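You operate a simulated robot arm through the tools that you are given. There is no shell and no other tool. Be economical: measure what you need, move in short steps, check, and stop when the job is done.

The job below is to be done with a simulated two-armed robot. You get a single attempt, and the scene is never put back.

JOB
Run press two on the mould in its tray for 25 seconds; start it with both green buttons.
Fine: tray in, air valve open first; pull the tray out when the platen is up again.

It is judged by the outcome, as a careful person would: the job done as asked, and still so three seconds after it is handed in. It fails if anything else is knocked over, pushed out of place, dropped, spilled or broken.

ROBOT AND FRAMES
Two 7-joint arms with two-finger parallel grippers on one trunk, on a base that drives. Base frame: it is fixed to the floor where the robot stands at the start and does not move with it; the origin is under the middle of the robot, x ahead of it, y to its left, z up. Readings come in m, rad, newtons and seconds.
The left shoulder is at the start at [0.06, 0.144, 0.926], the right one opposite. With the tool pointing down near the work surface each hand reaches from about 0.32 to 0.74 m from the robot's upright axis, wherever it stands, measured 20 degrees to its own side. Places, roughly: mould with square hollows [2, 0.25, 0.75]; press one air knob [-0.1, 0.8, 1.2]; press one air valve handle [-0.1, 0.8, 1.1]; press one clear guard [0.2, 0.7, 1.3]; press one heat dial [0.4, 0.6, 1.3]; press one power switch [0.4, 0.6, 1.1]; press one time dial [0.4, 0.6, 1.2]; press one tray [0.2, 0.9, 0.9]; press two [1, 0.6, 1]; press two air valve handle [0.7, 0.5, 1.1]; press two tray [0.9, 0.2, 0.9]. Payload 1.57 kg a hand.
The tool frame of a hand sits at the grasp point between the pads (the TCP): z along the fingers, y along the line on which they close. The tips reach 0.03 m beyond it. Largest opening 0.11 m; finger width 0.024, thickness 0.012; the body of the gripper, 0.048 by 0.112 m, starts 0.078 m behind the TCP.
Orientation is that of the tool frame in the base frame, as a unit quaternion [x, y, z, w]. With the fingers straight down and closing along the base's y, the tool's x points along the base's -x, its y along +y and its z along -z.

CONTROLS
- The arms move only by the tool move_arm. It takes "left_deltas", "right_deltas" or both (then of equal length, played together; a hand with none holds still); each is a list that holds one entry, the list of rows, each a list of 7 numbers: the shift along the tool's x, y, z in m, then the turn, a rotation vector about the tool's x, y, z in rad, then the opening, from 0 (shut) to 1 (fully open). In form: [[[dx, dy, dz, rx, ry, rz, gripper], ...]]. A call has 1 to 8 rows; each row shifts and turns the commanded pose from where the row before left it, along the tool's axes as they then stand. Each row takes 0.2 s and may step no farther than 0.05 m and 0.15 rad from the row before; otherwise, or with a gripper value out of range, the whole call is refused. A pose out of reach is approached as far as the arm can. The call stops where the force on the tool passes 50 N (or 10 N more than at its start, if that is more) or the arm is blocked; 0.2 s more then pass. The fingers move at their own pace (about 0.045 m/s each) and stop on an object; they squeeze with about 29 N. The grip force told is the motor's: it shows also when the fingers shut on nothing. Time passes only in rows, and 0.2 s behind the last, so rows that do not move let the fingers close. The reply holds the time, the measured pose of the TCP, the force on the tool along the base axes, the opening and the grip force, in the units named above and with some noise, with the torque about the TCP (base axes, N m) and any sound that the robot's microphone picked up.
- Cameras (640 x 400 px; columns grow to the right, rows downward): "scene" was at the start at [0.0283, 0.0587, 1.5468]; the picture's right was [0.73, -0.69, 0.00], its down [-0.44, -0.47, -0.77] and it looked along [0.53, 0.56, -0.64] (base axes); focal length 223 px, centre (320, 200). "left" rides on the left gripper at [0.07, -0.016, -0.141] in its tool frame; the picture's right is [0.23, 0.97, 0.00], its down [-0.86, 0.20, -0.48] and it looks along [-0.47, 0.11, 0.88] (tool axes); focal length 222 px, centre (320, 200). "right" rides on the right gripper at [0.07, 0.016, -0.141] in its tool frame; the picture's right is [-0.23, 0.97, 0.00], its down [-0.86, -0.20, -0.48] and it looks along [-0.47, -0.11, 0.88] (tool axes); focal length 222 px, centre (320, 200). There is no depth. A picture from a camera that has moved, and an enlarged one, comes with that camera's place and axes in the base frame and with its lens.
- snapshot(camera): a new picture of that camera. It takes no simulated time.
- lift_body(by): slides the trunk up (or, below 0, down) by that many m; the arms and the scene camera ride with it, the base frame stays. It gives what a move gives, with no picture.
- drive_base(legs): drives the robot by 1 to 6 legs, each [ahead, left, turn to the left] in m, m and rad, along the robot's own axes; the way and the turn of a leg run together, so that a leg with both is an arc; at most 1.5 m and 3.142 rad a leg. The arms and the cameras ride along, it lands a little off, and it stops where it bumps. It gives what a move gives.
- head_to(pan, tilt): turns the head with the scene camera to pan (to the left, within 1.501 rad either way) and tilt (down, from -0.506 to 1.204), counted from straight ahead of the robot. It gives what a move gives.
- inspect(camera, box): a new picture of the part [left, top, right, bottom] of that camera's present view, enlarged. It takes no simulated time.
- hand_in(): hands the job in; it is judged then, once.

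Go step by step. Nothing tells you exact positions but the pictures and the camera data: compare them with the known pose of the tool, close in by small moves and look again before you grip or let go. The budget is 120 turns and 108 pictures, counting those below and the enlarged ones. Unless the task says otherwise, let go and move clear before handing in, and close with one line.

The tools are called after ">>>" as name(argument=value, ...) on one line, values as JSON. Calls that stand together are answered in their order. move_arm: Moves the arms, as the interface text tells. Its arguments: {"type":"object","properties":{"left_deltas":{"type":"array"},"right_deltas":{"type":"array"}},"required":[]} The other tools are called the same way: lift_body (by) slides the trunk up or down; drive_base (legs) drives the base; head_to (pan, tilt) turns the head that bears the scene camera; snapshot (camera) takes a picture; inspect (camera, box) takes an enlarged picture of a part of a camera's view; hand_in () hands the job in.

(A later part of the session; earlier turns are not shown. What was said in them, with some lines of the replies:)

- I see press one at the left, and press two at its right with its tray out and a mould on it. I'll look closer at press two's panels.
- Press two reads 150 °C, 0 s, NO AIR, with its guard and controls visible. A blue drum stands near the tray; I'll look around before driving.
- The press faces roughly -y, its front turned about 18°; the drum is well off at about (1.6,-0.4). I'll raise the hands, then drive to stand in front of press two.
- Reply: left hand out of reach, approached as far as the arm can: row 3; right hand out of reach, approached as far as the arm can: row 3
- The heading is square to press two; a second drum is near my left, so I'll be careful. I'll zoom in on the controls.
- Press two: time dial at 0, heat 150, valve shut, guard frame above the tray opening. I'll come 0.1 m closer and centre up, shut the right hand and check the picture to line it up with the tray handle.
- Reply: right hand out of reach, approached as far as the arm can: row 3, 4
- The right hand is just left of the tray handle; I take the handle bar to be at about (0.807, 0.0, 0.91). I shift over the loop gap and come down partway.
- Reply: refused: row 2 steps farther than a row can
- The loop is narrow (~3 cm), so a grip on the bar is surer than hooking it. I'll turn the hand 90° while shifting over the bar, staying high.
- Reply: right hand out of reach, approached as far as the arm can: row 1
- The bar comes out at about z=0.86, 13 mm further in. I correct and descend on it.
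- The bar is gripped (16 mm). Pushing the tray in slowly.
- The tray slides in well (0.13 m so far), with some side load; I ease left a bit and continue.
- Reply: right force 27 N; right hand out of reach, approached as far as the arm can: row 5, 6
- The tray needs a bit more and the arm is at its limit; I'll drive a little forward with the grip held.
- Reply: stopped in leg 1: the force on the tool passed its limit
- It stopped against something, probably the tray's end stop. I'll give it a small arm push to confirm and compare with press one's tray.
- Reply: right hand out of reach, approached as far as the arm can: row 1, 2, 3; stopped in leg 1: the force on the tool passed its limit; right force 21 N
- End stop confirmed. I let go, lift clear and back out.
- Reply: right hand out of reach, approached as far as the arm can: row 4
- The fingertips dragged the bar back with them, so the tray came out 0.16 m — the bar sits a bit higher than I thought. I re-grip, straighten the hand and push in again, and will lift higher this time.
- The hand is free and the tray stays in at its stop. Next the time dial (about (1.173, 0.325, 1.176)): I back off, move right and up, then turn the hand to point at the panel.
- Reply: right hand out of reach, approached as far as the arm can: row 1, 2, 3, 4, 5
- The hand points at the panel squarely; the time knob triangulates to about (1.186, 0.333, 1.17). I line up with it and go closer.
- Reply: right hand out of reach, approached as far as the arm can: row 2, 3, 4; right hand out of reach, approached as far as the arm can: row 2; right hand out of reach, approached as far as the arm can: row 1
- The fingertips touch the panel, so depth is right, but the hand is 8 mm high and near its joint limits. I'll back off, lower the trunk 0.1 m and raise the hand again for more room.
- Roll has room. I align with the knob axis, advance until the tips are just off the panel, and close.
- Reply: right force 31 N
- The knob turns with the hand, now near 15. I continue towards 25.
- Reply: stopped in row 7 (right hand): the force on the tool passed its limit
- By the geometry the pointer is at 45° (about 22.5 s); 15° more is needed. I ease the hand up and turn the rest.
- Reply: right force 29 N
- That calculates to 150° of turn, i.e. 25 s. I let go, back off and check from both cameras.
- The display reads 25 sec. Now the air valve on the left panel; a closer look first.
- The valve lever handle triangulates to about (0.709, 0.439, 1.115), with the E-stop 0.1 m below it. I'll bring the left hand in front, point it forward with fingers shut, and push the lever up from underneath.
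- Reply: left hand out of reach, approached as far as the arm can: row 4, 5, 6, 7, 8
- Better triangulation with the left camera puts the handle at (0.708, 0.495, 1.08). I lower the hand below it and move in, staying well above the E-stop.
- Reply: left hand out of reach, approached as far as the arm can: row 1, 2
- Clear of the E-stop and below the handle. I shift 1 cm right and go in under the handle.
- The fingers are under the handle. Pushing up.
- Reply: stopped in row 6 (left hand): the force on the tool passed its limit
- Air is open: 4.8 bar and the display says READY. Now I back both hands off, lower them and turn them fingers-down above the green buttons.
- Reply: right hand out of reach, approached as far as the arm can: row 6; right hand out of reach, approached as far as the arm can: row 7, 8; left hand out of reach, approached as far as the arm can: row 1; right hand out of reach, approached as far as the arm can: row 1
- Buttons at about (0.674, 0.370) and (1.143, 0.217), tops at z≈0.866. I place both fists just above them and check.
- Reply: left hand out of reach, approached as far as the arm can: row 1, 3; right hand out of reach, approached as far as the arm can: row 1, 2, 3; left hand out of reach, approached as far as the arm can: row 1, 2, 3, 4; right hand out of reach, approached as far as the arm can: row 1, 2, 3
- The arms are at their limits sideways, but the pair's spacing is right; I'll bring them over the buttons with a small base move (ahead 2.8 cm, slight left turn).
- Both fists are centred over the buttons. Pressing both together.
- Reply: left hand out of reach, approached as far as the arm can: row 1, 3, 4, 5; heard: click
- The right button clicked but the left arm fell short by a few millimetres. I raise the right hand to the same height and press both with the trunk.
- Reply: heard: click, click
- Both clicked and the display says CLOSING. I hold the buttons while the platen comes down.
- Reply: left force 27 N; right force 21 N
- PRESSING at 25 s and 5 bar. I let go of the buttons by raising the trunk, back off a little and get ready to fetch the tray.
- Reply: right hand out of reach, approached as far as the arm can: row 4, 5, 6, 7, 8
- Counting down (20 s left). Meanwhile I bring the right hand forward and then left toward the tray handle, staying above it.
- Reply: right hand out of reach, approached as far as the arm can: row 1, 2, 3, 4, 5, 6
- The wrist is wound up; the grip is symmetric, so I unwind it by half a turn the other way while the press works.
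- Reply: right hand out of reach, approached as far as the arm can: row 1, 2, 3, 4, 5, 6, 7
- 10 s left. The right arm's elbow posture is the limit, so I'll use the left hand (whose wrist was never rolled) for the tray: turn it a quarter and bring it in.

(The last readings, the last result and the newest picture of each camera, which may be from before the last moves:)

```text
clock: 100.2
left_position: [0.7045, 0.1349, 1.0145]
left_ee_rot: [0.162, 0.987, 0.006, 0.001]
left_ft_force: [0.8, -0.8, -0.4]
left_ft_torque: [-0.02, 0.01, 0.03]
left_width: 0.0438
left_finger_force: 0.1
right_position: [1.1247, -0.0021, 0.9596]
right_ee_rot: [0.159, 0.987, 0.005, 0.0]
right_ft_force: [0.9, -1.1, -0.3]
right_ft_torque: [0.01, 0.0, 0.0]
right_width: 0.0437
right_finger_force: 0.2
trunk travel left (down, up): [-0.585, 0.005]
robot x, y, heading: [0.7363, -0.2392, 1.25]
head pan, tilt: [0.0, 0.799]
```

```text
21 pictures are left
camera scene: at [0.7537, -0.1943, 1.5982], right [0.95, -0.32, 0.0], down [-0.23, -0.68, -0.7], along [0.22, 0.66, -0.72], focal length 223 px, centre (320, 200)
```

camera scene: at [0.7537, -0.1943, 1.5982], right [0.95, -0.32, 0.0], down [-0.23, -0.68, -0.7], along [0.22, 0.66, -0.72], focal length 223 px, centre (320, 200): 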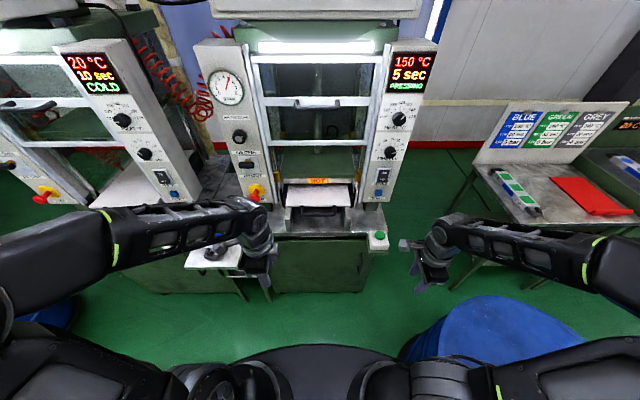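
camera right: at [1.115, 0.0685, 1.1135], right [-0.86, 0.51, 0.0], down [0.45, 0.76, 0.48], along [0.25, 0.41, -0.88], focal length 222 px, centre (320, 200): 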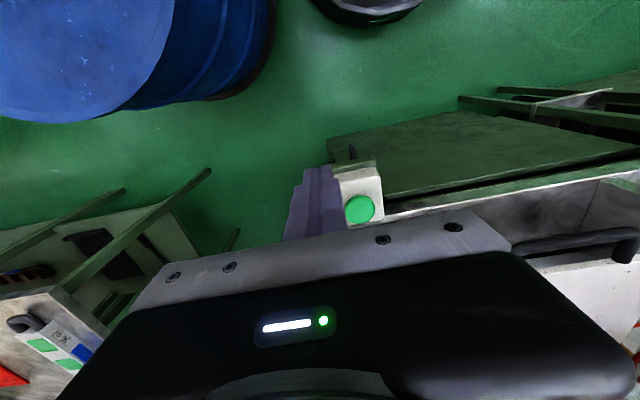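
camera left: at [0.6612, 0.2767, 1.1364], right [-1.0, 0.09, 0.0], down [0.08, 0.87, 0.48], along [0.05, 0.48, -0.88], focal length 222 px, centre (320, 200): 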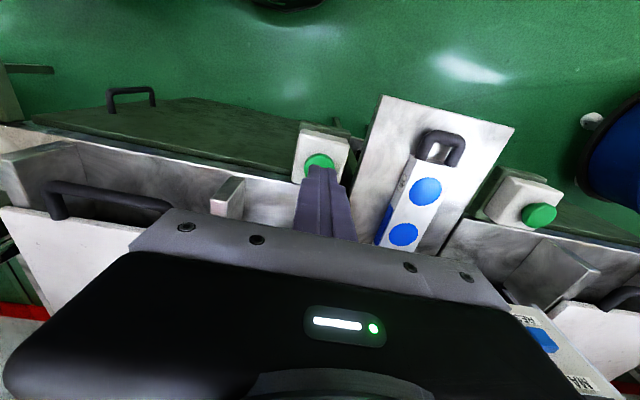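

The left arm moves freely. I bring it to the centre line.

>>> move_arm(left_deltas=[[[-0.035, 0, 0, 0, 0, 0, 0.4], [-0.035, 0, 0, 0, 0, 0, 0.4], [-0.035, 0, 0, 0, 0, 0, 0.4], [-0.035, 0, 0.01, 0, 0, 0, 0.4], [0, 0.04, 0.01, 0, 0, 0, 0.4], [0, 0.04, 0.01, 0, 0, 0, 0.4], [0, 0.04, 0.01, 0, 0, 0, 0.4], [0, 0.04, 0, 0, 0, 0, 0.4]]])

>>> move_arm(left_deltas=[[[0, 0.02, 0, 0, 0, 0, 0.4], [0, 0, 0, 0, 0, 0, 0.4], [0, 0, 0, 0, 0, 0, 0.4], [0, 0, 0, 0, 0, 0, 0.4], [0, 0, 0, 0, 0, 0, 0.4], [0, 0, 0, 0, 0, 0, 0.4], [0, 0, 0, 0, 0, 0, 0.4], [0, 0, 0, 0, 0, 0, 0.4]]])

>>> move_arm(left_deltas=[[[0, 0, 0, 0, 0, 0, 0.4], [0, 0, 0, 0, 0, 0, 0.4], [0, 0, 0, 0, 0, 0, 0.4], [0, 0, 0, 0, 0, 0, 0.4], [0, 0, 0, 0, 0, 0, 0.4], [0, 0, 0, 0, 0, 0, 0.4], [0, 0, 0, 0, 0, 0, 0.4], [0, 0, 0, 0, 0, 0, 0.4]]])

>>> snapshot(camera="scene")

```text
clock: 102.0
left_position: [0.8887, 0.2426, 0.9761]
left_ee_rot: [0.163, 0.987, 0.005, 0.001]
left_ft_force: [0.3, -0.2, -0.4]
left_ft_torque: [-0.03, -0.01, 0.01]
left_width: 0.0439
left_finger_force: 0.0
right_position: [1.1247, -0.0008, 0.9596]
right_ee_rot: [0.16, 0.987, 0.005, 0.0]
right_ft_force: [0.3, 0.3, -0.7]
right_ft_torque: [0.04, 0.04, -0.04]
right_width: 0.0439
right_finger_force: 0.0
trunk travel left (down, up): [-0.585, 0.005]
robot x, y, heading: [0.7329, -0.2374, 1.25]
head pan, tilt: [0.0, 0.799]
```

```text
clock: 103.8
left_position: [0.8954, 0.2604, 0.9754]
left_ee_rot: [0.162, 0.987, 0.006, 0.001]
left_ft_force: [-0.3, 0.6, -0.2]
left_ft_torque: [0.0, -0.01, 0.01]
left_width: 0.0439
left_finger_force: 0.0
right_position: [1.1236, -0.003, 0.9594]
right_ee_rot: [0.159, 0.987, 0.004, -0.001]
right_ft_force: [0.0, 0.0, -0.1]
right_ft_torque: [-0.03, 0.02, -0.03]
right_width: 0.0438
right_finger_force: 0.0
trunk travel left (down, up): [-0.585, 0.005]
robot x, y, heading: [0.7357, -0.2397, 1.249]
head pan, tilt: [0.0, 0.799]
```

```text
clock: 105.6
left_position: [0.8947, 0.2603, 0.9769]
left_ee_rot: [0.163, 0.987, 0.005, 0.002]
left_ft_force: [0.7, -0.3, 0.2]
left_ft_torque: [0.03, 0.02, 0.0]
left_width: 0.044
left_finger_force: 0.0
right_position: [1.1237, -0.0019, 0.9585]
right_ee_rot: [0.16, 0.987, 0.005, 0.001]
right_ft_force: [-0.4, 0.2, 0.0]
right_ft_torque: [-0.01, 0.03, -0.01]
right_width: 0.0439
right_finger_force: 0.0
trunk travel left (down, up): [-0.585, 0.005]
robot x, y, heading: [0.7387, -0.2399, 1.248]
head pan, tilt: [0.0, 0.799]
```

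```text
20 pictures are left
camera scene: at [0.7529, -0.1944, 1.5982], right [0.95, -0.32, 0.0], down [-0.23, -0.68, -0.7], along [0.22, 0.66, -0.72], focal length 223 px, centre (320, 200)
```

scene: 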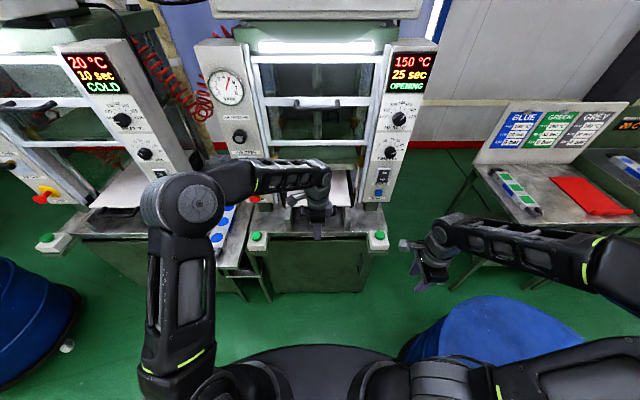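

OPENING. I advance the left hand toward the handle with a check.

>>> move_arm(left_deltas=[[[0, 0.03, 0, 0, 0, 0, 0.4], [0, 0.03, 0, 0, 0, 0, 0.4], [0, 0.03, 0, 0, 0, 0, 0.4], [0, 0.025, 0, 0, 0, 0, 0.4], [0, 0, 0, 0, 0, 0, 0.4], [0, 0, 0, 0, 0, 0, 0.4]]])

>>> snapshot(camera="scene")

>>> snapshot(camera="left")

```text
clock: 107.0
left_position: [0.9317, 0.3694, 0.9783]
left_ee_rot: [0.163, 0.987, 0.005, 0.001]
left_ft_force: [0.3, 0.3, 0.7]
left_ft_torque: [-0.01, -0.01, -0.05]
left_width: 0.044
left_finger_force: 0.2
right_position: [1.1243, -0.0021, 0.9591]
right_ee_rot: [0.16, 0.987, 0.004, 0.0]
right_ft_force: [0.6, -0.4, -1.1]
right_ft_torque: [-0.01, 0.0, -0.01]
right_width: 0.0438
right_finger_force: 0.1
trunk travel left (down, up): [-0.585, 0.005]
robot x, y, heading: [0.7382, -0.2392, 1.254]
head pan, tilt: [0.0, 0.799]
```

```text
19 pictures are left
camera scene: at [0.753, -0.1942, 1.5982], right [0.95, -0.32, 0.0], down [-0.23, -0.68, -0.7], along [0.22, 0.66, -0.72], focal length 223 px, centre (320, 200)
```

scene: 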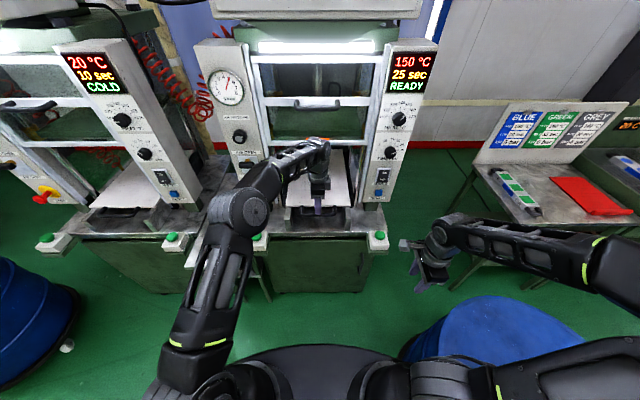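

```text
18 pictures are left
camera left: at [0.859, 0.3741, 1.1181], right [0.1, 1.0, 0.01], down [0.87, -0.09, 0.48], along [0.48, -0.04, -0.88], focal length 222 px, centre (320, 200)
```

left: 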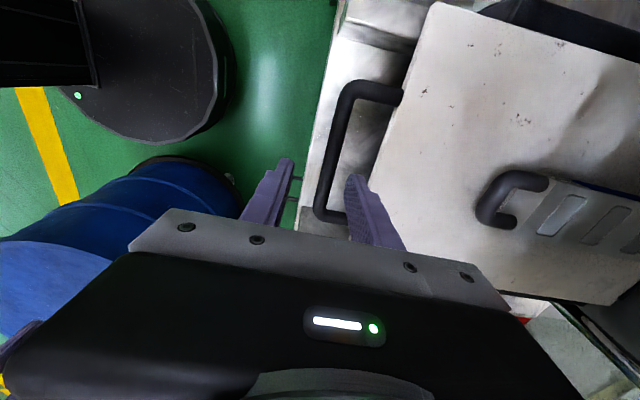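

READY, the platen is up. The bar sits 1 cm further in; I go forward, down and grip.

>>> move_arm(left_deltas=[[[0, 0.009, 0.02, 0, 0, 0, 0.4], [0, 0, 0.035, 0, 0, 0, 0.4], [0, 0, 0.036, 0, 0, 0, 0.4], [0, 0, 0, 0, 0, 0, 0], [0, 0, 0, 0, 0, 0, 0], [0, 0, 0, 0, 0, 0, 0], [0, 0, 0, 0, 0, 0, 0]]])

>>> snapshot(camera="left")

```text
clock: 108.6
left_position: [0.9355, 0.3807, 0.8872]
left_ee_rot: [0.162, 0.987, 0.006, 0.002]
left_ft_force: [2.0, 6.3, -0.4]
left_ft_torque: [0.0, -0.14, 0.75]
left_width: 0.0159
left_finger_force: 31.7
right_position: [1.1242, -0.0016, 0.9596]
right_ee_rot: [0.159, 0.987, 0.004, 0.001]
right_ft_force: [0.7, -0.3, -0.3]
right_ft_torque: [0.01, 0.0, 0.02]
right_width: 0.0441
right_finger_force: 0.1
trunk travel left (down, up): [-0.585, 0.005]
robot x, y, heading: [0.7367, -0.2377, 1.255]
head pan, tilt: [0.0, 0.799]
```

```text
17 pictures are left
camera left: at [0.863, 0.3843, 1.0266], right [0.09, 1.0, 0.01], down [0.87, -0.09, 0.48], along [0.48, -0.03, -0.88], focal length 222 px, centre (320, 200)
```

left: 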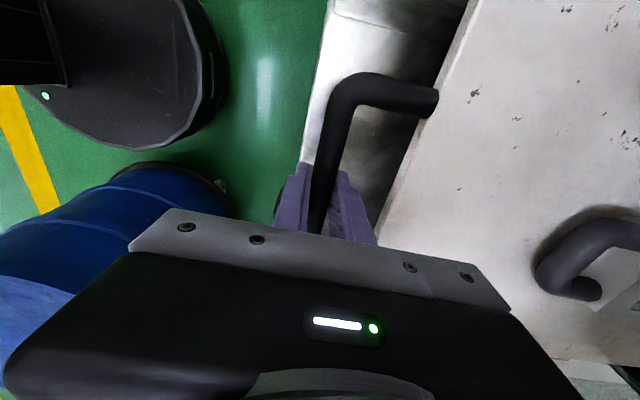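

Gripped. Pulling the tray out gently with the arm.

>>> move_arm(left_deltas=[[[0, -0.01, 0, 0, 0, 0, 0], [0, -0.02, 0, 0, 0, 0, 0], [0, -0.02, 0, 0, 0, 0, 0], [0, -0.02, 0, 0, 0, 0, 0], [0, -0.02, 0, 0, 0, 0, 0], [0, -0.02, 0, 0, 0, 0, 0], [0, -0.02, 0, 0, 0, 0, 0], [0, -0.01, 0, 0, 0, 0, 0]]])

>>> snapshot(camera="scene")

```text
clock: 110.4
left_position: [0.8928, 0.2463, 0.8859]
left_ee_rot: [0.163, 0.987, 0.007, 0.002]
left_ft_force: [6.2, 0.0, 18.1]
left_ft_torque: [-0.05, -0.25, 0.73]
left_width: 0.0162
left_finger_force: 31.6
right_position: [1.124, -0.0037, 0.9598]
right_ee_rot: [0.159, 0.987, 0.004, 0.0]
right_ft_force: [0.1, -0.6, 0.1]
right_ft_torque: [0.01, -0.02, -0.03]
right_width: 0.0441
right_finger_force: 0.1
trunk travel left (down, up): [-0.585, 0.005]
robot x, y, heading: [0.7408, -0.2364, 1.249]
head pan, tilt: [0.0, 0.799]
```

```text
16 pictures are left
camera scene: at [0.7532, -0.1961, 1.5984], right [0.95, -0.32, 0.0], down [-0.23, -0.68, -0.7], along [0.22, 0.66, -0.72], focal length 223 px, centre (320, 200)
```

scene: 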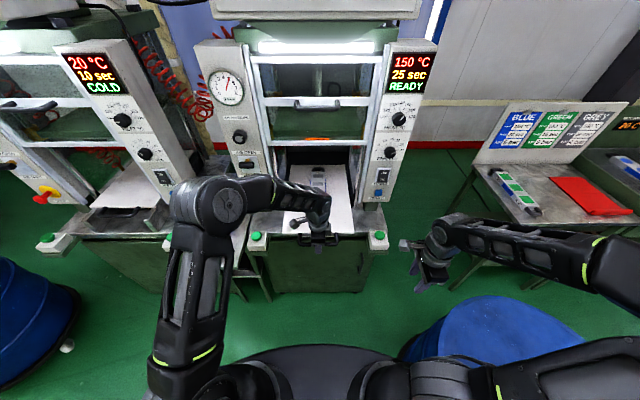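

>>> move_arm(left_deltas=[[[0, -0.01, 0.003, 0, 0, 0, 0], [0, -0.02, 0, 0, 0, 0, 0], [0, -0.02, 0, 0, 0, 0, 0], [0, -0.02, 0, 0, 0, 0, 0], [0, -0.01, 0, 0, 0, 0, 0]]])

>>> drive_base(legs=[[-0.08, 0, 0]])

>>> snapshot(camera="scene")

```text
clock: 111.6
left_position: [0.8655, 0.1694, 0.8815]
left_ee_rot: [0.162, 0.987, 0.007, 0.003]
left_ft_force: [11.0, -2.0, 24.5]
left_ft_torque: [0.05, 0.18, 0.73]
left_width: 0.0162
left_finger_force: 31.2
right_position: [1.1239, -0.0036, 0.9595]
right_ee_rot: [0.159, 0.987, 0.005, -0.001]
right_ft_force: [0.1, -0.1, 0.1]
right_ft_torque: [0.03, 0.0, -0.03]
right_width: 0.0441
right_finger_force: 0.2
trunk travel left (down, up): [-0.585, 0.005]
robot x, y, heading: [0.737, -0.2419, 1.25]
head pan, tilt: [0.0, 0.799]
```

```text
clock: 112.7
left_position: [0.8402, 0.0947, 0.8802]
left_ee_rot: [0.162, 0.987, 0.006, 0.0]
left_ft_force: [17.8, -3.1, -14.8]
left_ft_torque: [0.15, 0.43, 0.84]
left_width: 0.0161
left_finger_force: 31.7
right_position: [1.0993, -0.079, 0.9584]
right_ee_rot: [0.16, 0.987, 0.005, 0.0]
right_ft_force: [-0.3, 0.0, -0.6]
right_ft_torque: [0.0, 0.02, 0.0]
right_width: 0.044
right_finger_force: 0.1
trunk travel left (down, up): [-0.585, 0.005]
robot x, y, heading: [0.7125, -0.3179, 1.251]
head pan, tilt: [0.0, 0.799]
```

```text
15 pictures are left
camera scene: at [0.7302, -0.2709, 1.5979], right [0.95, -0.32, 0.0], down [-0.23, -0.68, -0.7], along [0.22, 0.66, -0.72], focal length 223 px, centre (320, 200)
```

scene: 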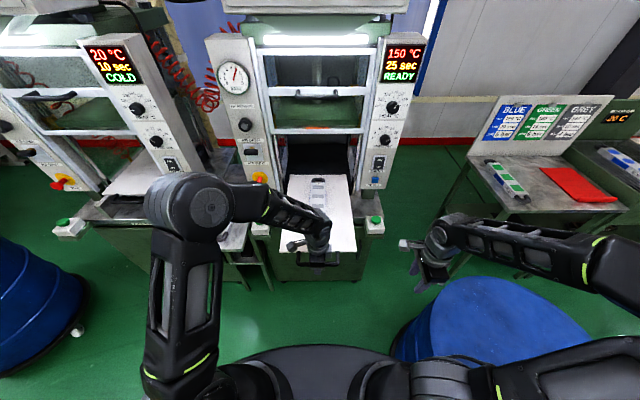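

Tray 2/3 out with the mould steady. I ease the side load and back off the remaining 9 cm to its original out position.

>>> move_arm(left_deltas=[[[-0.004, 0, -0.002, 0, 0, 0, 0], [0, 0, 0, 0, 0, 0, 0]]])

>>> drive_base(legs=[[-0.088, 0, 0]])

>>> snapshot(camera="scene")

```text
clock: 113.3
left_position: [0.8407, 0.0928, 0.88]
left_ee_rot: [0.161, 0.987, 0.004, 0.0]
left_ft_force: [-7.9, 4.2, -22.3]
left_ft_torque: [-0.06, -0.25, 0.88]
left_width: 0.0164
left_finger_force: 30.9
right_position: [1.0986, -0.0767, 0.9587]
right_ee_rot: [0.159, 0.987, 0.004, 0.001]
right_ft_force: [-0.4, 1.0, -0.6]
right_ft_torque: [0.01, -0.01, 0.01]
right_width: 0.0442
right_finger_force: 0.0
trunk travel left (down, up): [-0.585, 0.005]
robot x, y, heading: [0.7098, -0.3199, 1.25]
head pan, tilt: [0.0, 0.799]
```

```text
clock: 114.4
left_position: [0.8151, 0.01, 0.882]
left_ee_rot: [0.162, 0.987, 0.005, 0.002]
left_ft_force: [-9.2, 3.7, -17.3]
left_ft_torque: [-0.02, -0.15, 0.73]
left_width: 0.0162
left_finger_force: 31.4
right_position: [1.0706, -0.1624, 0.9591]
right_ee_rot: [0.158, 0.987, 0.005, 0.001]
right_ft_force: [-0.4, -0.4, 0.6]
right_ft_torque: [0.01, -0.01, -0.04]
right_width: 0.044
right_finger_force: 0.0
trunk travel left (down, up): [-0.585, 0.005]
robot x, y, heading: [0.685, -0.4018, 1.252]
head pan, tilt: [0.0, 0.799]
```

```text
14 pictures are left
camera scene: at [0.6986, -0.3534, 1.5982], right [0.95, -0.31, 0.0], down [-0.23, -0.68, -0.7], along [0.22, 0.66, -0.72], focal length 223 px, centre (320, 200)
```

scene: 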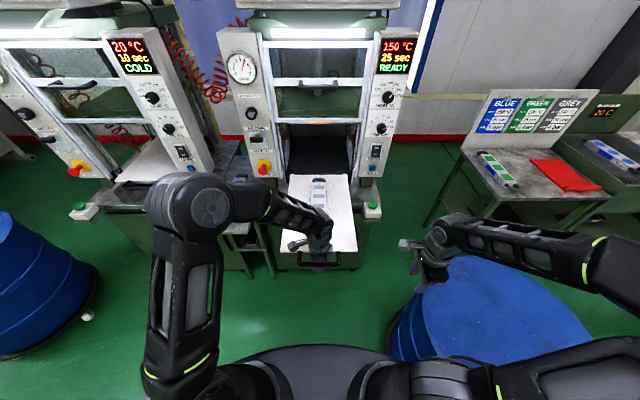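

The tray is back at its original out position with the mould in place. I open and lift straight up.

>>> move_arm(left_deltas=[[[0, 0, 0, 0, 0, 0, 0.42], [0, 0, 0, 0, 0, 0, 0.42], [0, 0, -0.02, 0, 0, 0, 0.42], [0, 0, -0.03, 0, 0, 0, 0.42], [0, 0, -0.03, 0, 0, 0, 0.42], [0, 0, -0.03, 0, 0, 0, 0.42]]])

>>> snapshot(camera="left")

```text
clock: 115.8
left_position: [0.8145, 0.0077, 0.9924]
left_ee_rot: [0.162, 0.987, 0.006, 0.0]
left_ft_force: [0.3, 0.0, -0.2]
left_ft_torque: [0.03, -0.03, 0.0]
left_width: 0.0462
left_finger_force: 0.0
right_position: [1.0698, -0.1622, 0.9598]
right_ee_rot: [0.159, 0.987, 0.006, 0.0]
right_ft_force: [0.9, -0.4, 0.4]
right_ft_torque: [-0.01, -0.03, 0.01]
right_width: 0.0441
right_finger_force: 0.0
trunk travel left (down, up): [-0.585, 0.005]
robot x, y, heading: [0.6852, -0.3978, 1.25]
head pan, tilt: [0.0, 0.799]
```

```text
13 pictures are left
camera left: at [0.7414, 0.0124, 1.1327], right [0.09, 1.0, 0.01], down [0.87, -0.09, 0.48], along [0.48, -0.04, -0.88], focal length 222 px, centre (320, 200)
```

left: 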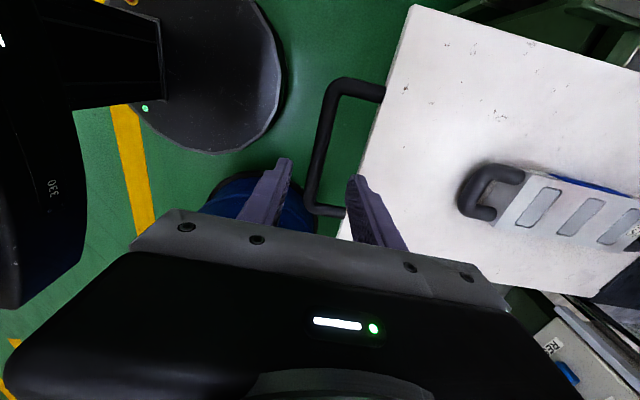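

The hand is free above the handle. I raise it a bit more, back the robot away slightly and take a last look.

>>> move_arm(left_deltas=[[[0, 0, -0.03, 0, 0, 0, 0.42], [0.04, 0, 0, 0, 0, 0, 0.42], [0.04, 0, 0, 0, 0, 0, 0.42]]])

>>> drive_base(legs=[[-0.1, 0, 0]])

>>> snapshot(camera="scene")

>>> inspect(camera="scene", box=[220, 20, 440, 160])

```text
clock: 116.6
left_position: [0.7377, 0.0329, 1.023]
left_ee_rot: [0.161, 0.987, 0.007, 0.002]
left_ft_force: [-0.1, -0.4, -0.3]
left_ft_torque: [0.0, -0.01, -0.01]
left_width: 0.046
left_finger_force: 0.0
right_position: [1.0696, -0.1626, 0.9602]
right_ee_rot: [0.159, 0.987, 0.006, 0.001]
right_ft_force: [-0.5, 0.7, -0.7]
right_ft_torque: [0.01, -0.03, 0.0]
right_width: 0.0442
right_finger_force: 0.1
trunk travel left (down, up): [-0.585, 0.005]
robot x, y, heading: [0.6817, -0.3993, 1.253]
head pan, tilt: [0.0, 0.799]
```

```text
clock: 117.7
left_position: [0.7085, -0.0625, 1.0224]
left_ee_rot: [0.161, 0.987, 0.007, 0.0]
left_ft_force: [-0.1, 0.2, 0.3]
left_ft_torque: [-0.03, -0.03, -0.01]
left_width: 0.0464
left_finger_force: 0.0
right_position: [1.0381, -0.259, 0.9593]
right_ee_rot: [0.159, 0.987, 0.005, 0.0]
right_ft_force: [-0.2, -0.3, -0.2]
right_ft_torque: [0.05, 0.02, 0.01]
right_width: 0.044
right_finger_force: 0.1
trunk travel left (down, up): [-0.585, 0.005]
robot x, y, heading: [0.6515, -0.4958, 1.25]
head pan, tilt: [0.0, 0.799]
```

```text
12 pictures are left
camera scene: at [0.6678, -0.4506, 1.5983], right [0.95, -0.32, 0.0], down [-0.23, -0.68, -0.7], along [0.22, 0.66, -0.72], focal length 223 px, centre (320, 200)
```

scene: 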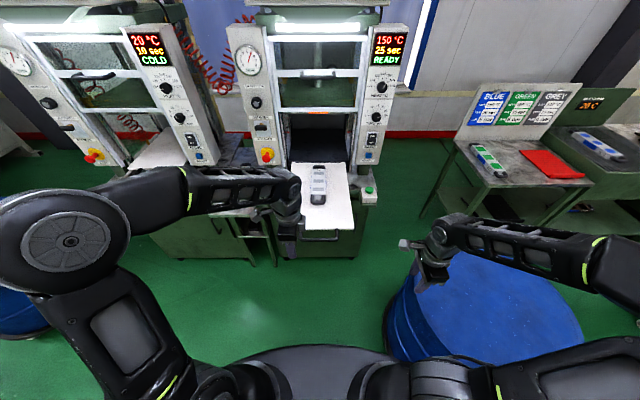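

```text
2.86 times, centred on (330, 90) of scene
camera zoom: at [0.6678, -0.4506, 1.5983], right [0.95, -0.32, 0.0], down [-0.23, -0.68, -0.7], along [0.22, 0.66, -0.72], focal length 636 px, centre (291, 514)
```

zoom: 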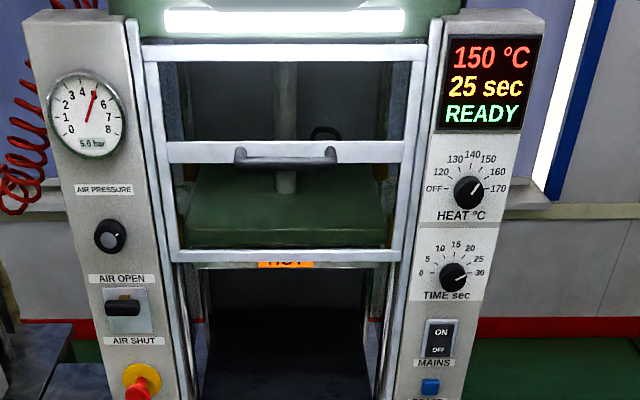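

The press shows READY with the platen up, the tray and mould are out, nothing else has been moved, and both hands are clear. Handing in.

>>> hand_in()

```text
The job is handed in.
```

Press two ran on the mould for 25 seconds at 150 °C and 5 bar, started with both green buttons after the tray was in and the air valve was open. Once the platen was up again I pulled the tray back out with the mould on it.
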